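You operate a simulated robot arm through the tools that you are given. There is no shell and no other tool. Be economical: measure what you need, move in short steps, check, and stop when the job is done.

The job below is to be done with a simulated robot arm. You get a single attempt, and the scene is never put back.

TASK
Put the silver strap seal on top of the orange copper union on the air bench.
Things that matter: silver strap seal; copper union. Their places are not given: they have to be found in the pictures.

It is judged by the outcome, as a careful person would: the job done as asked, and still so three seconds after it is handed in. It fails if anything else is knocked over, pushed out of place, dropped, spilled or broken. Lids that push on must go on centred and level and be pressed home; caps that screw on are set level and turned clockwise until they are tight.

THE ROBOT
A 6-joint arm with a two-finger parallel gripper, fixed in place. Base frame: the origin is at the foot of the arm, x ahead of it, y to its left, z up; the work surface is at about z = 85. Units: cm, rad, N and s.
With the tool pointing down near the work surface it reaches from about 24 to 64 cm from the base axis. Its first joint turns from -1.152 to 1.152 rad. Payload 2.7 kg.
The tool frame sits at the grasp point between the pads (the TCP): z along the fingers, y along the line on which they close. The tips reach 2.3 cm beyond it. Largest opening 9.4 cm; finger width 3.8, thickness 1; the body of the gripper, 5.4 by 9.6 cm, starts 3.9 cm behind the TCP.
Orientation is that of the tool frame in the base frame, as a unit quaternion [x, y, z, w]. With the fingers straight down and closing along the base's y, the tool's x points along the base's -x, its y along +y and its z along -z.

THE INTERFACE
- The arm moves only by the tool nudge_tool. Its argument "targets" is a list of rows, each an object of numbers (a shift or turn left out is 0, a gripper value left out holds the last): "ax", "ay", "az": the turn, a rotation vector about the tool's x, y, z in degrees; "tx", "ty", "tz": the shift along the tool's x, y, z in cm; "gripper": the gripper command, from -1 (shut) to 1 (fully open), values between in proportion. In form: [{"ax": .., "ay": .., "az": .., "tx": .., "ty": .., "tz": .., "gripper": ..}, ...]. A call has 1 to 10 rows; each row shifts and turns the commanded pose from where the row before left it, along the tool's axes as they then stand. Each row takes 0.2 s and may step no farther than 5 cm and 0.15 rad from the row before; otherwise, or with a gripper value out of range, the whole call is refused. A pose out of reach is approached as far as the arm can. The call stops where the force on the tool passes 40 N (or 10 N more than at its start, if that is more) or the arm is blocked; 0.2 s more then pass. The fingers move at their own pace (about 4.5 cm/s each) and stop on an object; they squeeze with about 34 N. The grip force told is the motor's: it shows also when the fingers shut on nothing. Time passes only in rows, and 0.2 s behind the last, so rows that do not move let the fingers close. It gives the time, the measured TCP pose, the force on the tool (base axes), the opening and the grip force at its end, in the units of the frame above (readings bear some noise), and new pictures: "pictures" is both (left out), scene, wrist or none.
- Cameras (640 x 400 px; columns grow to the right, rows downward): "scene" is fixed at [8.92, -43.95, 141.39]; the picture's right is [0.66, -0.75, 0.00], its down [-0.37, -0.32, -0.87] and it looks along [0.66, 0.57, -0.49] (base axes); focal length 335 px, centre (320, 200). "wrist" rides on the gripper at [-3.9, 0, -4.4] in the tool frame; the picture's right is [0.00, -1.00, 0.00], its down [0.97, 0.00, -0.24] and it looks along [0.24, 0.00, 0.97] (tool axes); focal length 218 px, centre (320, 200).
- locate(camera, pixels): for up to 12 pixels [column, row] of the newest picture of that camera ("zoom" is the newest enlarged one), the place [x, y, z] in the base frame of the surface seen there, good to about 0.2 cm. It takes no simulated time.
- enlarge(camera, box): a new picture of the part [left, top, right, bottom] of that camera's present view, enlarged. It takes no simulated time.
- hand_in(): hands the job in; it is judged then, once.

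Keep the steps short. Do not move on a guess: measure, check each grasp and each placing, and mend mistakes. In all there are 60 turns and 150 pictures (those below and enlarged ones count). Leave the gripper open and the arm clear of the work at the hand-in unless told otherwise, and finish with a single line.

The tools are called after "Request:" as a command line: name --argument value ..., lists and objects as JSON in quotes. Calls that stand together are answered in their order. nudge_tool: Moves the arm, as the interface text tells. Its arguments: {"type":"object","properties":{"targets":{"type":"array"},"pictures":{"type":"string","enum":["both","scene","wrist","none"]}},"required":["targets"]} The other tools are called the same way: locate (camera, pixels) gives the place of the surface under pixels of a picture; enlarge (camera, box) takes an enlarged picture of a part of a camera's view; hand_in () hands the job in.

At the start:

```text
t: 0.0
eef_pos: [42.09, 5.05, 109.11]
orientation: [0.0, 1.0, 0.001, 0.0]
force: [-0.5, 0.3, 0.3]
gripper_width: 9.4
gripper_force: 0.0
```

scene: 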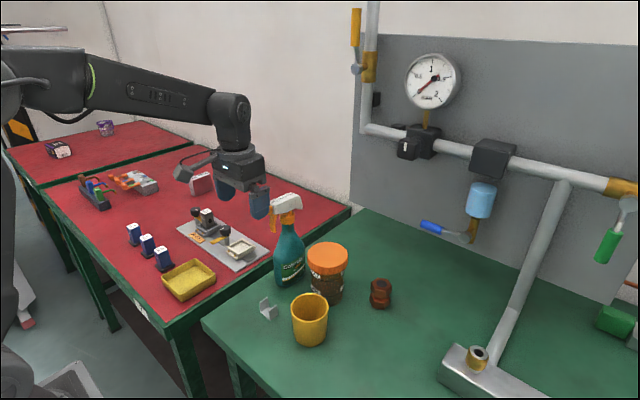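
wrist: 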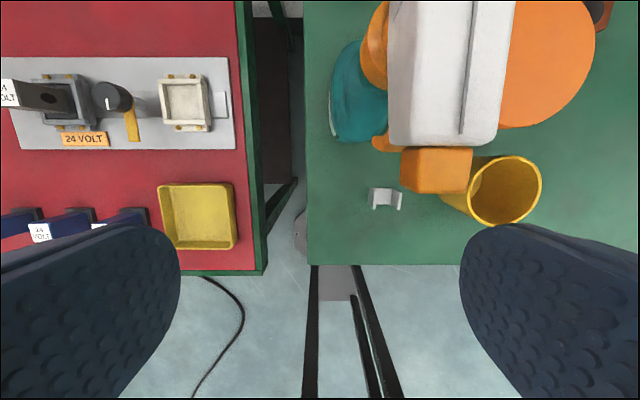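

I see a small silver piece at scene (268,308) and a copper-brown fitting at (380,293). I'll enlarge both.

Request:
enlarge --camera "scene" --box '[240, 240, 400, 340]'

Request:
enlarge --camera "wrist" --box '[340, 160, 436, 220]'

Request:
locate --camera "scene" --pixels '[[268, 306], [265, 312], [273, 315], [380, 284], [380, 295], [370, 284], [391, 285], [380, 308], [309, 300], [328, 255], [285, 200], [310, 340]]'

Request:
locate --camera "wrist" --pixels '[[371, 199], [386, 196], [400, 200], [386, 205], [378, 191], [394, 192], [500, 190], [430, 170], [450, 70], [380, 230]]'

```text
4.00 times, centred on (320, 290) of scene
```

zoom: 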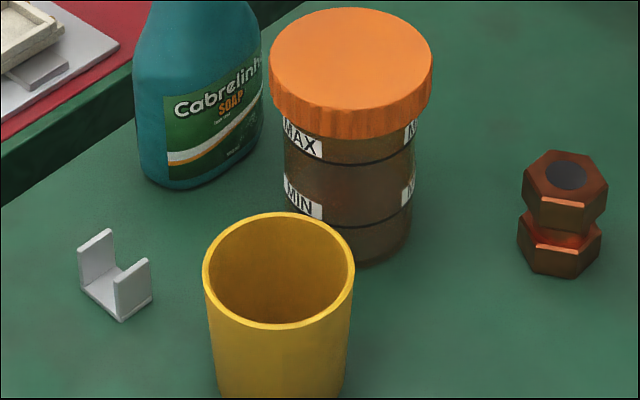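

```text
6.67 times, centred on (388, 190) of wrist
```

zoom: 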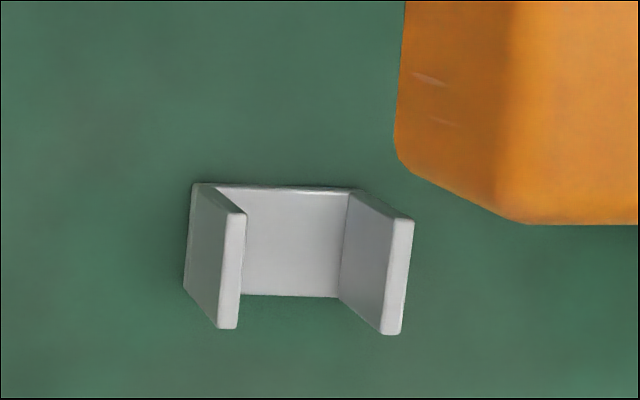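

```text
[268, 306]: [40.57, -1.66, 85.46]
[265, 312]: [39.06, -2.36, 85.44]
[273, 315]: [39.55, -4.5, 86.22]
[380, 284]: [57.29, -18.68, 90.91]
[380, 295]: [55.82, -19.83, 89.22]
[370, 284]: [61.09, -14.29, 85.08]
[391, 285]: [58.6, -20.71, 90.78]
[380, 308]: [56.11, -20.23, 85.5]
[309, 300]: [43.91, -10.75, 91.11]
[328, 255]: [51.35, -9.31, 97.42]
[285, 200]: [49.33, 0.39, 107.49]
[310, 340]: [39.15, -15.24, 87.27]
```

```text
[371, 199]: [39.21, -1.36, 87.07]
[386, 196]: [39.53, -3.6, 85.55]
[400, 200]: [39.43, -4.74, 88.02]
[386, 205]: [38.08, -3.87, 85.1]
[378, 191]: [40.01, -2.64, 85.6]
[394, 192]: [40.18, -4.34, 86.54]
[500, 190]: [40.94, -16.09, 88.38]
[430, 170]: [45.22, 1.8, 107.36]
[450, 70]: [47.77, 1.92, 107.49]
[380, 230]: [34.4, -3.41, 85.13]
```

The seal is a small upright U, with walls about 3.4 cm apart along y. The union is the double hex. Next I measure the seal's wall tops in the wrist zoom, and the nearby bottle trigger and cup rim for clearance.

Request:
locate --camera "zoom" --pixels '[[228, 320], [238, 222], [232, 270], [390, 325], [405, 228], [398, 275], [290, 290], [290, 195], [200, 240], [420, 160], [520, 215], [600, 215]]'

Request:
enlarge --camera "scene" --box '[348, 268, 412, 308]'

Request:
locate --camera "wrist" --pixels '[[470, 190], [505, 158], [541, 185], [505, 223], [405, 188], [470, 188], [380, 140], [370, 50], [410, 140], [490, 140]]'

```text
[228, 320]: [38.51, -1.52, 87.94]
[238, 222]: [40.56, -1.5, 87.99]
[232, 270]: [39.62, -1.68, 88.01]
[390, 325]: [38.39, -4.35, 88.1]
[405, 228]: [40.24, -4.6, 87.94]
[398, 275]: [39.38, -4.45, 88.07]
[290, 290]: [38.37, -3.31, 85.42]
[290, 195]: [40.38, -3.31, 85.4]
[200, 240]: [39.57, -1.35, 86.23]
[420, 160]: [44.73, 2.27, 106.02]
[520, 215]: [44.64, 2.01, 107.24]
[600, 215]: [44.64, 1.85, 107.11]
```

```text
10.00 times, centred on (380, 288) of scene
```

zoom: 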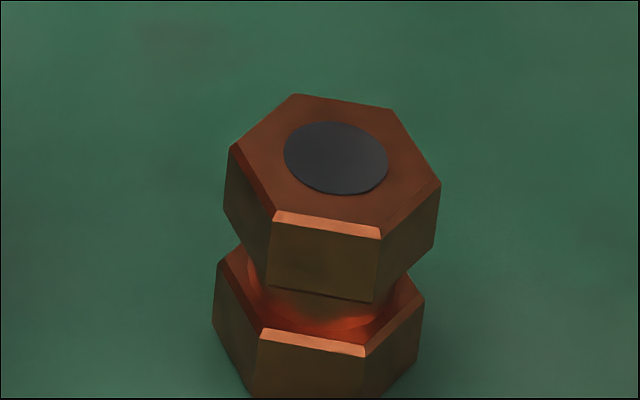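

```text
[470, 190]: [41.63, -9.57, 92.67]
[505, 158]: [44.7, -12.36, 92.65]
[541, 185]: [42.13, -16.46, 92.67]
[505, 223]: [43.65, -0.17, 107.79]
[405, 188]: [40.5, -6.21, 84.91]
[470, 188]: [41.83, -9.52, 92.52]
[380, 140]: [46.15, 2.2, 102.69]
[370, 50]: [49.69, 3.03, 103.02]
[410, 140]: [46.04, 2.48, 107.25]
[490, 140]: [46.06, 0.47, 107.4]
```

The seal's centre is about (39.4, -3.05), top z 88, and its walls are about 3.3 cm apart outside. The spray nozzle at x≈44.6, z≈107 will be close to the wrist on the way down. I'll look at the wrist shape and measure the union's top from the last zoom.

Request:
locate --camera "zoom" --pixels '[[295, 100], [385, 112], [432, 180], [378, 232], [278, 216], [236, 148], [340, 205], [290, 120], [400, 160], [260, 180], [336, 158]]'

Request:
enlarge --camera "scene" --box '[160, 70, 320, 290]'

Request:
locate --camera "scene" --pixels '[[235, 105], [248, 120], [235, 140], [215, 105], [228, 170], [262, 172], [240, 158], [220, 130], [245, 145]]'

```text
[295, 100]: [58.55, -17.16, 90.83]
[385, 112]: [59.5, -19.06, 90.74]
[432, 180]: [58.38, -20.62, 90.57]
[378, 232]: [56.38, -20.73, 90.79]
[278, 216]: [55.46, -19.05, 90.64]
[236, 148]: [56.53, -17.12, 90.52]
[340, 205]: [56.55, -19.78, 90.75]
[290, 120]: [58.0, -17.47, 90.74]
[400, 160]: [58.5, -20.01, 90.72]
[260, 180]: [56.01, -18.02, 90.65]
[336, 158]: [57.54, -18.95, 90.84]
```

```text
1.82 times, centred on (240, 180) of scene
```

zoom: 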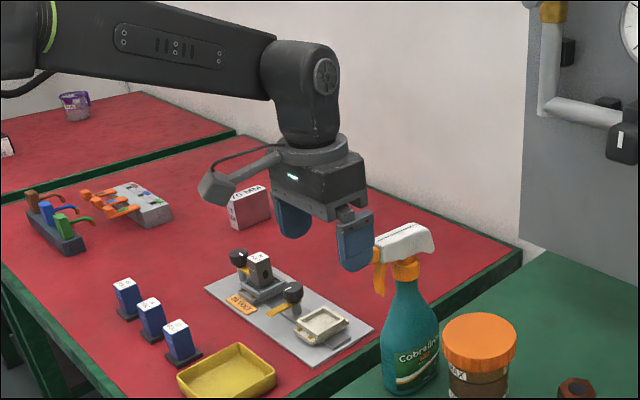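

```text
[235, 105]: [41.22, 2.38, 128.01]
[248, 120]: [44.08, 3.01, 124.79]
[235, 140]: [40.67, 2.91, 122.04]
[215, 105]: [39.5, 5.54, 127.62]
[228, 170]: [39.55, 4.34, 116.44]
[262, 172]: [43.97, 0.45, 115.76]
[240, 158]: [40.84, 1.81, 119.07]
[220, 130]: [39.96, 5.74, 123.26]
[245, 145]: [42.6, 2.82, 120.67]
```

The union's top centre is about (57.5, -18.95, 90.8), and its hex is about 4 cm across. I'll also check the grey side arm on the gripper (zoom 215,190), since it could hit something.

Request:
locate --camera "zoom" --pixels '[[215, 192], [235, 175], [260, 165], [205, 185], [240, 150], [380, 280], [378, 250], [345, 110], [338, 70], [425, 232], [405, 225]]'

```text
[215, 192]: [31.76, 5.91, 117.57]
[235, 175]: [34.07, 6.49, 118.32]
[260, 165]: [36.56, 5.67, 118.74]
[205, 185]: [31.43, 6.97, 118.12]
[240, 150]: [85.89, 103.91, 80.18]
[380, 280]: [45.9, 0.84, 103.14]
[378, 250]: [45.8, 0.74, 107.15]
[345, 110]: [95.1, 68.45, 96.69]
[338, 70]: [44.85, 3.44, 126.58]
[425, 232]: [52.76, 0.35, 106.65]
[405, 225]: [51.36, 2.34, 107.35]
```

The side arm points toward -x, over free space, so it is clear. First I back off 3.4 cm in -x, move -8.1 cm in y and turn 2.4° at the present height. Then I go down to z≈97 with the gripper part-closed.

Request:
nudge_tool --targets '[{"tx": 3.4, "gripper": 0.2}, {"ty": -2.7}, {"ty": -2.7}, {"ty": -2.7}, {"az": 2.4}, {"tz": 3}, {"tz": 3}, {"tz": 3}, {"tz": 3}, {}]'

```text
t: 2.2
eef_pos: [38.51, -3.01, 97.07]
orientation: [0.021, 1.0, 0.0, -0.001]
force: [-0.3, -1.0, -0.2]
gripper_width: 5.64
gripper_force: 0.1
```

scene: 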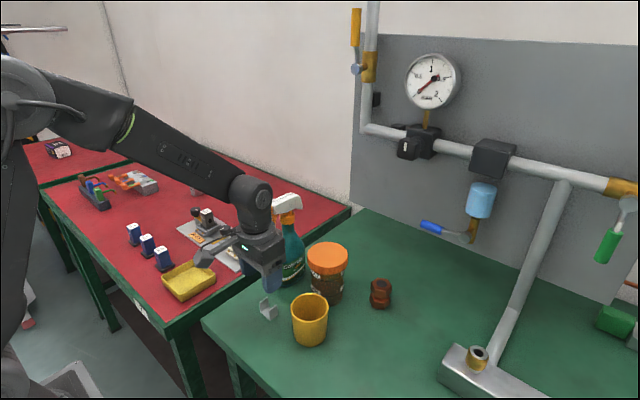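
wrist: 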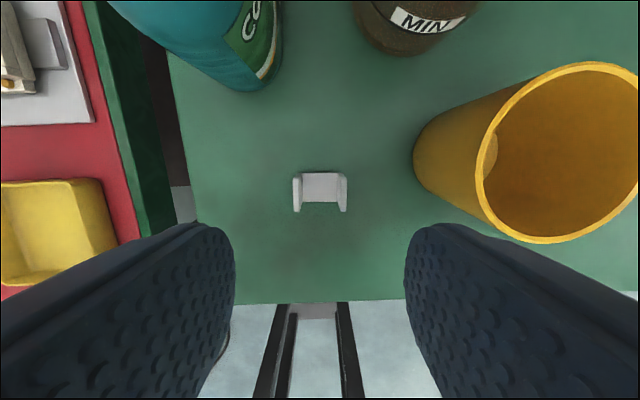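

The seal sits centred and square between the fingers (col 320). I go forward 0.4 and down 6 cm, then look.

Request:
nudge_tool --targets '[{"tx": -0.4, "tz": 2}, {"tz": 2}, {"tz": 2}, {}]'

Request:
enlarge --camera "scene" --box '[200, 170, 360, 350]'

```text
t: 3.2
eef_pos: [39.06, -2.95, 91.2]
orientation: [0.021, 1.0, 0.0, 0.001]
force: [0.7, 0.1, 1.2]
gripper_width: 5.61
gripper_force: 0.1
```

scene: 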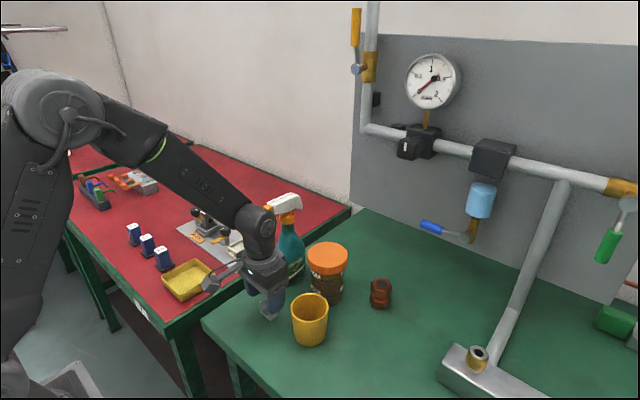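
wrist: 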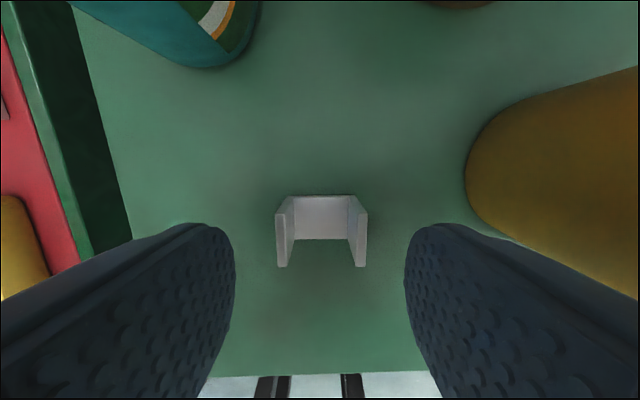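

```text
2.22 times, centred on (280, 260) of scene
```

zoom: 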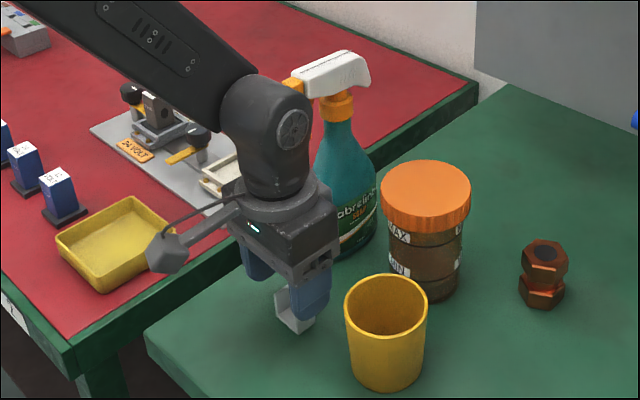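

The nozzle looks close to the wrist in the picture, so I measure the actual gap.

Request:
locate --camera "zoom" --pixels '[[308, 120], [300, 95], [275, 85], [300, 150], [310, 175], [285, 85], [292, 90], [300, 75], [330, 90], [310, 95]]'

```text
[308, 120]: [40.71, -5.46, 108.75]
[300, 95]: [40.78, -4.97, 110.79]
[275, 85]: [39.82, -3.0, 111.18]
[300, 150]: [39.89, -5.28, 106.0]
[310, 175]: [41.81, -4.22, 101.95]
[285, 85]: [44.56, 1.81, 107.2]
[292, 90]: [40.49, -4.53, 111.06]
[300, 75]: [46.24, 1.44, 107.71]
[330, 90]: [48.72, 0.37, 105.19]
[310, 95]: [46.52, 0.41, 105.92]
```

The nozzle is about 7 cm from the tool axis and the wrist radius is about 3.8 cm, so there is room. I go down 3.5 cm to z≈87.7, with the tips just above the table.

Request:
nudge_tool --targets '[{"tz": 1.2}, {"tz": 1.2}, {"tz": 1.1}, {}]'

```text
t: 4.2
eef_pos: [38.92, -3.01, 87.68]
orientation: [0.021, 1.0, 0.0, 0.0]
force: [0.7, -0.1, -0.1]
gripper_width: 5.63
gripper_force: 0.1
```

scene: 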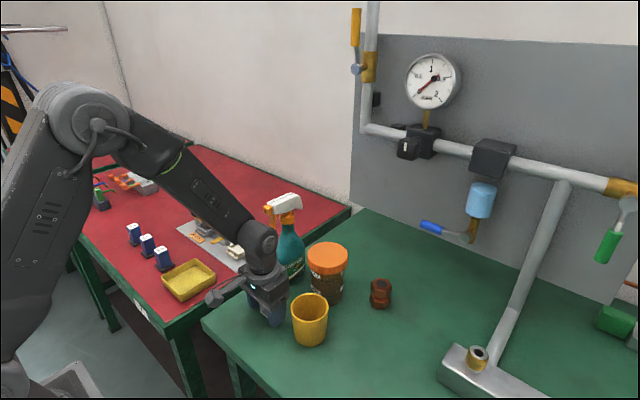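
wrist: 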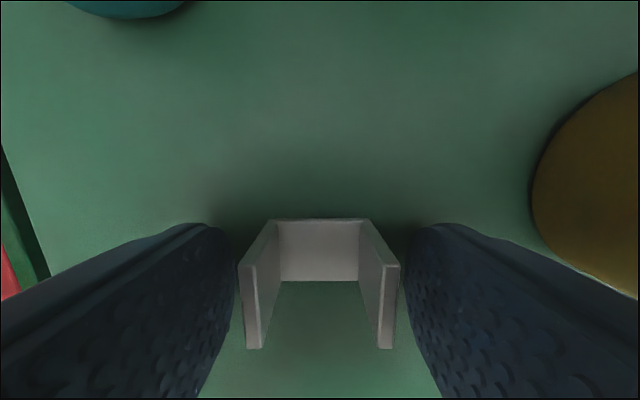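

The seal is centred between the pads, so I close the gripper.

Request:
nudge_tool --targets '[{"gripper": -1}, {}, {}, {}, {}]' --pictures "wrist"

```text
t: 5.4
eef_pos: [39.12, -3.01, 87.65]
orientation: [0.022, 1.0, 0.0, 0.001]
force: [1.2, 0.7, -0.3]
gripper_width: 3.3
gripper_force: 34.1
```

wrist: 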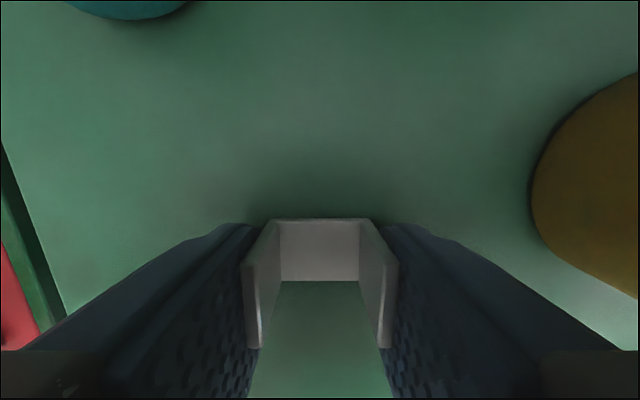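

The grip holds at width 3.3. I lift 17 cm straight up and check.

Request:
nudge_tool --targets '[{"tz": -1}, {"tz": -2}, {"tz": -2.8}, {"tz": -2.8}, {"tz": -2.8}, {"tz": -2.8}, {"tz": -2.8}, {}]'

```text
t: 7.2
eef_pos: [39.15, -2.99, 104.52]
orientation: [0.021, 1.0, 0.0, 0.0]
force: [-0.4, -0.2, 0.0]
gripper_width: 3.3
gripper_force: 33.9
```

scene: 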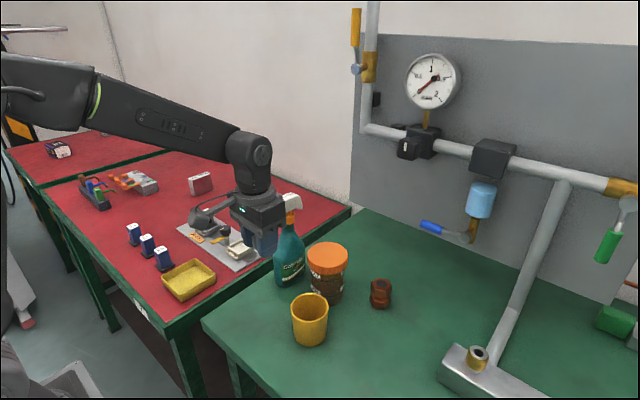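
wrist: 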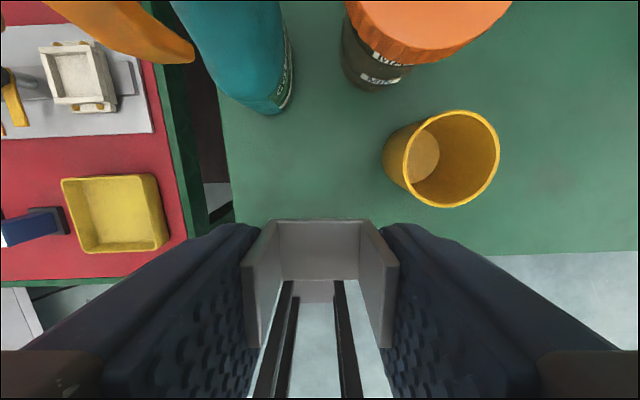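

It is held securely. I move -15.2 cm sideways first, away from the bottle and above the cup and jar, then forward 18.6 cm.

Request:
nudge_tool --targets '[{"ty": -3.8}, {"ty": -3.8}, {"ty": -3.8}, {"ty": -3.8}, {"tx": -3.7}, {"tx": -3.7}, {"tx": -3.7}, {"tx": -3.7}, {"tx": -3.8}, {}]'

```text
t: 9.4
eef_pos: [56.83, -18.95, 104.55]
orientation: [0.021, 1.0, 0.001, 0.0]
force: [-1.2, 0.1, -0.8]
gripper_width: 3.28
gripper_force: 33.8
```

scene: 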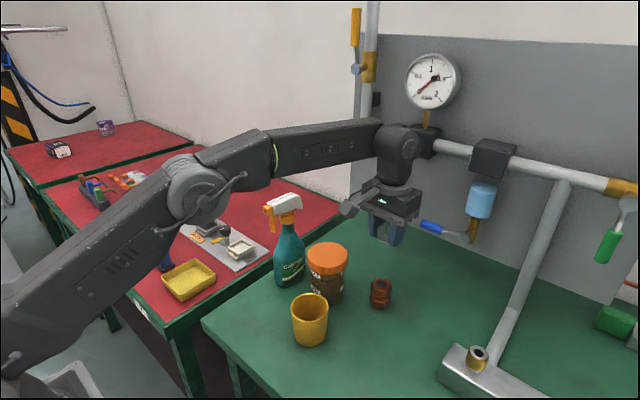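
wrist: 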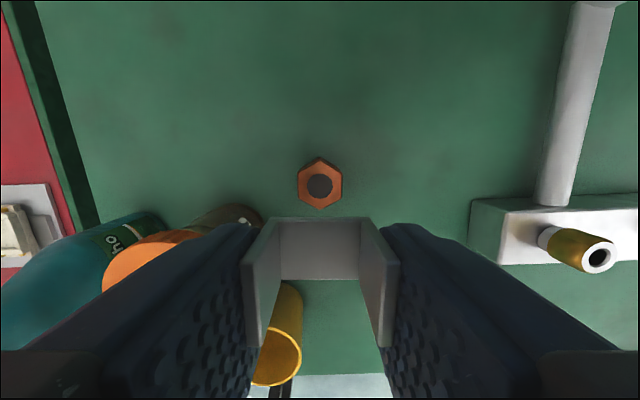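

The union is laterally centred at wrist (320,185). I measure it and the held seal again from the wrist view, and the blue handle near (430,226) in the scene for clearance.

Request:
locate --camera "wrist" --pixels '[[320, 187], [303, 186], [337, 186], [320, 162], [320, 205], [320, 222], [320, 275], [262, 270], [378, 270], [256, 342], [387, 342], [320, 250]]'

Request:
locate --camera "scene" --pixels '[[425, 224], [440, 229], [472, 232], [480, 200], [418, 142], [405, 150], [410, 205], [395, 240], [345, 265], [342, 250]]'

```text
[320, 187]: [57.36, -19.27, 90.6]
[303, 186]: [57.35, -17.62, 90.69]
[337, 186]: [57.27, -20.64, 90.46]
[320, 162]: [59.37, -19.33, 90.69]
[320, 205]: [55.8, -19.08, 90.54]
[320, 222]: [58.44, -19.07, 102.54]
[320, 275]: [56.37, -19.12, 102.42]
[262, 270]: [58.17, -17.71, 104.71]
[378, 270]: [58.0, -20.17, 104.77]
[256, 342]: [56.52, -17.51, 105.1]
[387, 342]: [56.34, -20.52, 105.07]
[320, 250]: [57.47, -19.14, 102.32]
```

```text
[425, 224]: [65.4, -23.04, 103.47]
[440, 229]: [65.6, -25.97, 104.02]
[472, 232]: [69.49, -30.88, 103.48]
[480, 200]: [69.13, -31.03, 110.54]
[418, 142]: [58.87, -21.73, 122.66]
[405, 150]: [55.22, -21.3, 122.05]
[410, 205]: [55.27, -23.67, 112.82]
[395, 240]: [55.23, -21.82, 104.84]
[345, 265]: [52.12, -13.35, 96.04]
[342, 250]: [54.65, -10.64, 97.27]
```

Seal centre is (57.4, -19.05) and union centre (57.5, -19.1), with the handle 4 cm clear. I go down 10.3 cm to leave about 1 cm of gap.

Request:
nudge_tool --targets '[{"tz": 2.5, "tx": -0.1}, {"tz": 2.5}, {"tz": 2.3}, {"tz": 1.5}, {"tz": 1.5}, {}]'

Request:
enlarge --camera "scene" --box '[320, 220, 440, 320]'

```text
t: 10.8
eef_pos: [57.04, -19.06, 94.25]
orientation: [0.02, 1.0, 0.0, -0.001]
force: [0.2, 0.7, 0.1]
gripper_width: 3.31
gripper_force: 34.0
```

scene: 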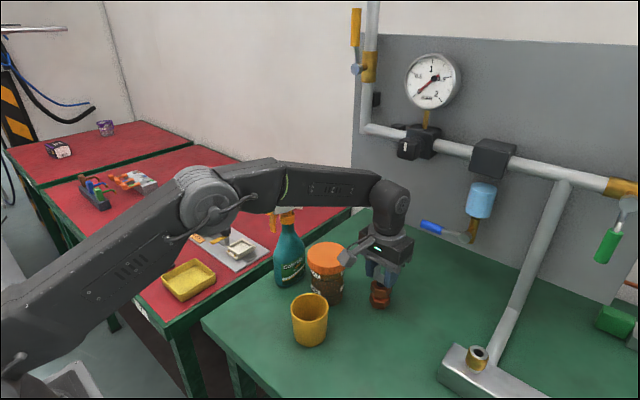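
wrist: 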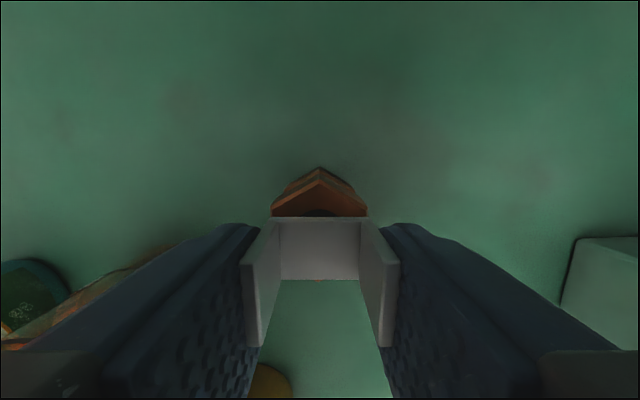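

```text
4.00 times, centred on (380, 270) of scene
```

zoom: 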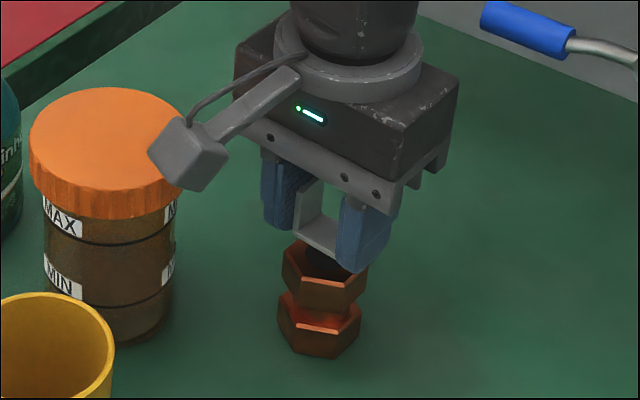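

About 1 cm of gap is left. I recheck the alignment of the union's far vertex against the seal's edge.

Request:
locate --camera "wrist" --pixels '[[320, 172], [320, 182], [320, 188], [320, 205], [280, 210], [360, 210], [320, 222], [320, 274], [285, 195], [355, 195]]'

Request:
locate --camera "zoom" --pixels '[[318, 270], [296, 250], [300, 265], [340, 285], [318, 237], [195, 180], [185, 150]]'

```text
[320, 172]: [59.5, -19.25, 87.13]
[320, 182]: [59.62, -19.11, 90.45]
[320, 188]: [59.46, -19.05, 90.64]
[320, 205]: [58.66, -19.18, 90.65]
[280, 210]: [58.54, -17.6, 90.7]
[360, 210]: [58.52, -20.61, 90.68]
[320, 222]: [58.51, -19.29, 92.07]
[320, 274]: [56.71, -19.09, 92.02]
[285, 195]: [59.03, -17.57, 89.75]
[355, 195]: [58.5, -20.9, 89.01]
```

```text
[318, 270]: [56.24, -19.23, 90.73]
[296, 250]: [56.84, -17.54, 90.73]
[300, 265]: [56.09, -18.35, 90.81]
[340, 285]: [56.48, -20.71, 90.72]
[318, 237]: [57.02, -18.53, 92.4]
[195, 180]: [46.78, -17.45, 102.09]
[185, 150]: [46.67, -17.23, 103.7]
```

The seal centre (57.55, -19.15) matches the union centre. The gap is about 1 cm, so I go down slowly in small steps.

Request:
nudge_tool --targets '[{"tz": 0.3}, {"tz": 0.3}, {"tz": 0.15}, {}]' --pictures "scene"

Request:
enlarge --camera "scene" --box '[348, 258, 412, 308]'

```text
t: 11.8
eef_pos: [57.09, -18.92, 93.54]
orientation: [0.021, 1.0, 0.0, -0.001]
force: [0.4, 0.9, 0.4]
gripper_width: 3.3
gripper_force: 33.8
```

scene: 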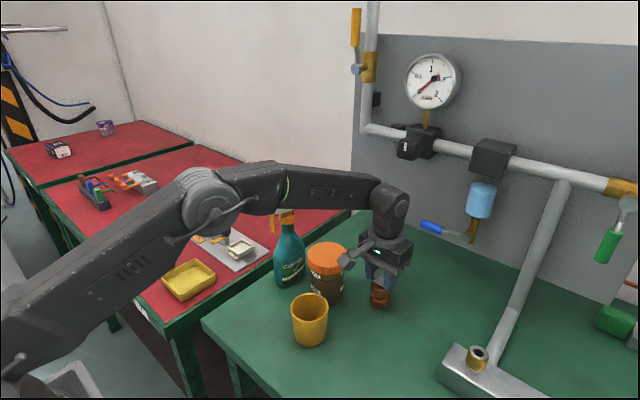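

```text
8.00 times, centred on (380, 283) of scene
```

zoom: 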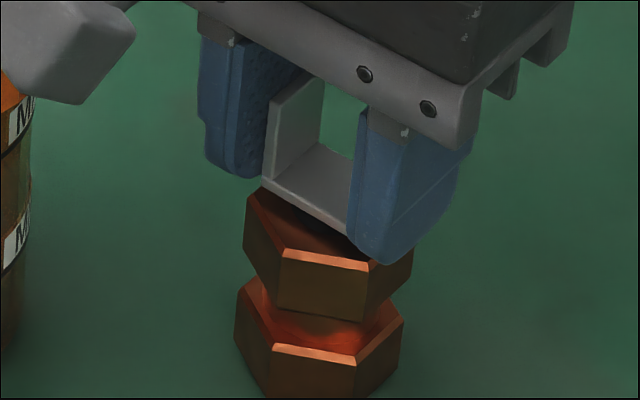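

No contact yet (force under 1 N). I continue with small steps.

Request:
nudge_tool --targets '[{"tz": 0.1}, {"tz": 0.1}, {}]' --pictures "none"

```text
t: 12.6
eef_pos: [57.12, -19.1, 93.27]
orientation: [0.021, 1.0, 0.0, 0.0]
force: [0.3, 0.0, 0.5]
gripper_width: 3.3
gripper_force: 34.3
```

Request:
nudge_tool --targets '[{"tz": 0.07}, {}]' --pictures "none"

Request:
enlarge --camera "scene" --box '[348, 258, 412, 308]'

```text
t: 13.2
eef_pos: [57.08, -18.93, 93.34]
orientation: [0.021, 1.0, 0.0, -0.001]
force: [-0.6, -1.0, -0.4]
gripper_width: 3.29
gripper_force: 33.6
```

```text
8.00 times, centred on (380, 283) of scene
```

zoom: 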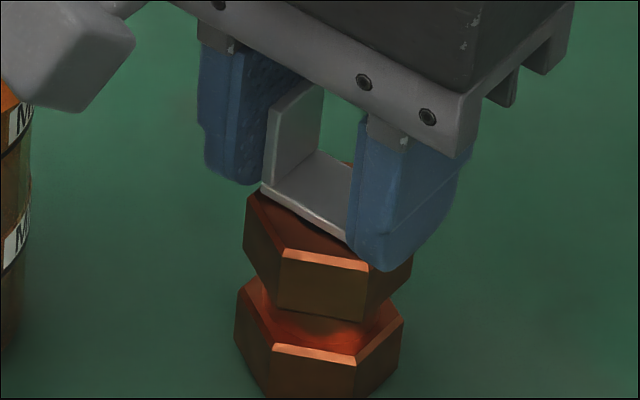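

Still no contact and a small gap is visible, so I keep creeping down.

Request:
nudge_tool --targets '[{"tz": 0.06}, {"tz": 0.04}, {}]' --pictures "none"

```text
t: 14.0
eef_pos: [56.97, -19.14, 93.23]
orientation: [0.02, 1.0, 0.0, 0.0]
force: [0.1, -1.5, 2.0]
gripper_width: 3.3
gripper_force: 34.0
```

Force is 2.0 N upward, which may be first contact. One more small step will tell.

Request:
nudge_tool --targets '[{"tz": 0.05}, {}]' --pictures "none"

Request:
enlarge --camera "scene" --box '[348, 258, 412, 308]'

```text
t: 14.6
eef_pos: [57.11, -19.02, 93.22]
orientation: [0.021, 1.0, 0.0, 0.001]
force: [-2.9, -0.2, 6.5]
gripper_width: 3.29
gripper_force: 34.2
```

```text
8.00 times, centred on (380, 283) of scene
```

zoom: 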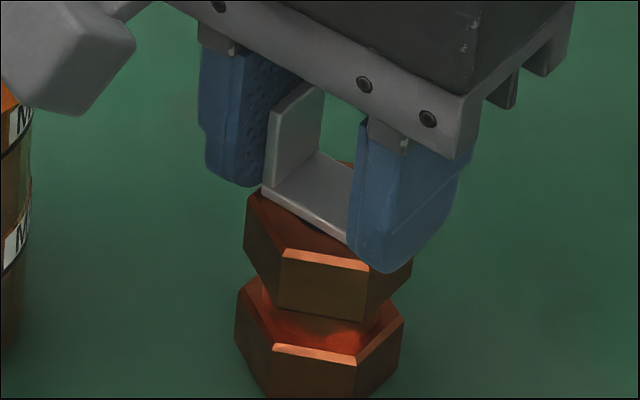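

Contact is confirmed at 6.5 N, and the seal sits flat on the union. I ease off a hair and open gradually to about 5 cm.

Request:
nudge_tool --targets '[{"tz": -0.04}, {"gripper": -0.28}, {"gripper": -0.25}, {"gripper": -0.2}, {"gripper": -0.1}, {"gripper": 0.0}, {"gripper": 0.1}, {}]'

Request:
enlarge --camera "scene" --box '[348, 258, 412, 308]'

```text
t: 16.4
eef_pos: [57.17, -18.98, 93.21]
orientation: [0.022, 1.0, 0.0, 0.0]
force: [0.0, 0.2, 0.4]
gripper_width: 5.16
gripper_force: 0.1
```

scene: 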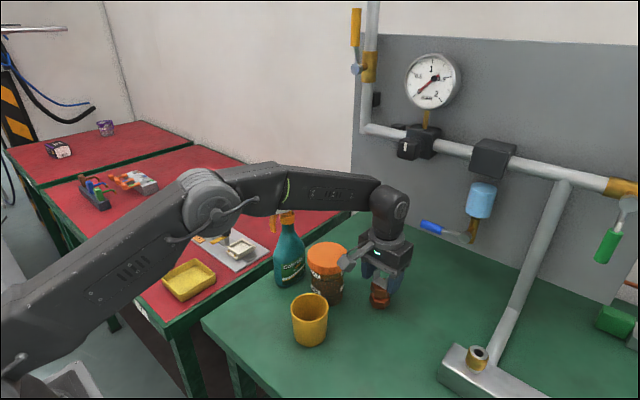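
wrist: 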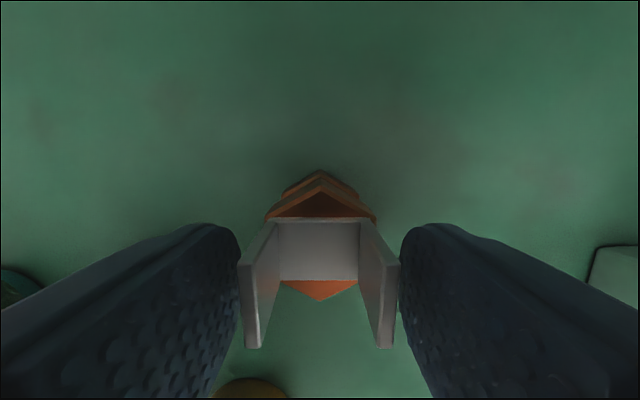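

```text
8.00 times, centred on (380, 283) of scene
```

zoom: 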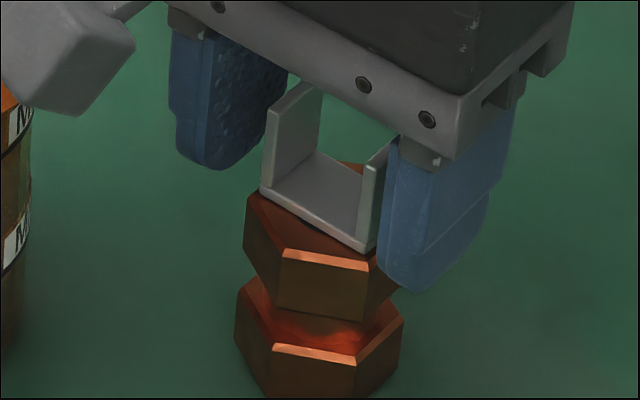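

The seal is free and level on the union, with the pads clear on both sides. I rise slowly straight up, then go higher.

Request:
nudge_tool --targets '[{"tz": -0.5}, {"tz": -1}, {"tz": -1.5}, {"tz": -2.5}, {"tz": -3}, {"tz": -3, "gripper": 1}, {"tz": -2}, {}, {}, {}]'

Request:
enlarge --camera "scene" --box '[328, 248, 424, 308]'

```text
t: 18.6
eef_pos: [57.14, -18.89, 106.58]
orientation: [0.022, 1.0, 0.0, 0.0]
force: [0.3, -0.5, 0.4]
gripper_width: 9.4
gripper_force: 0.1
```

scene: 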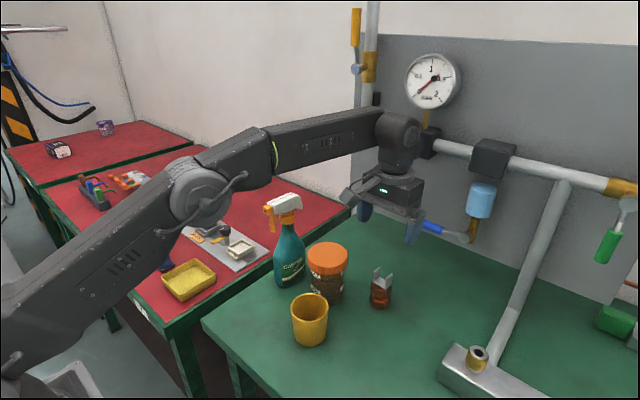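
wrist: 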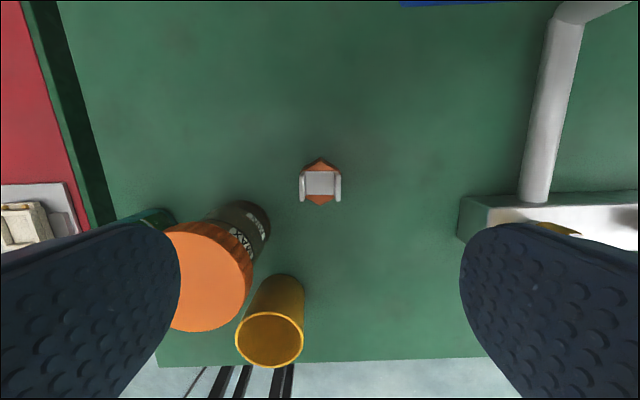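

```text
6.67 times, centred on (376, 278) of scene
```

zoom: 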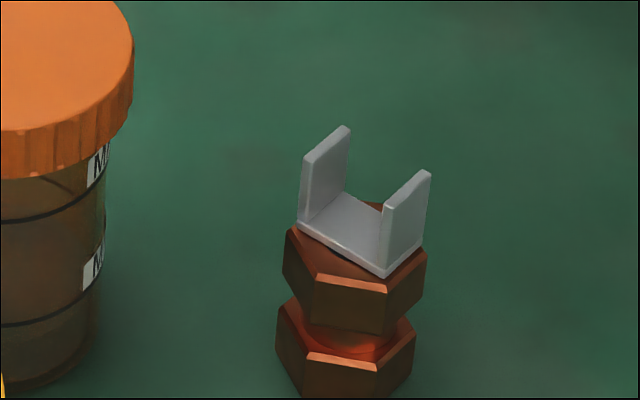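

The seal rests centred and level on the union (wrist 320,183). The gripper is open and the arm is clear, and nothing else has moved. I'm handing in.

Request:
hand_in

```text
The job is handed in.
```

The silver strap seal is resting centred and level on top of the copper union, with the gripper open, the arm clear and nothing else moved when I handed it in.
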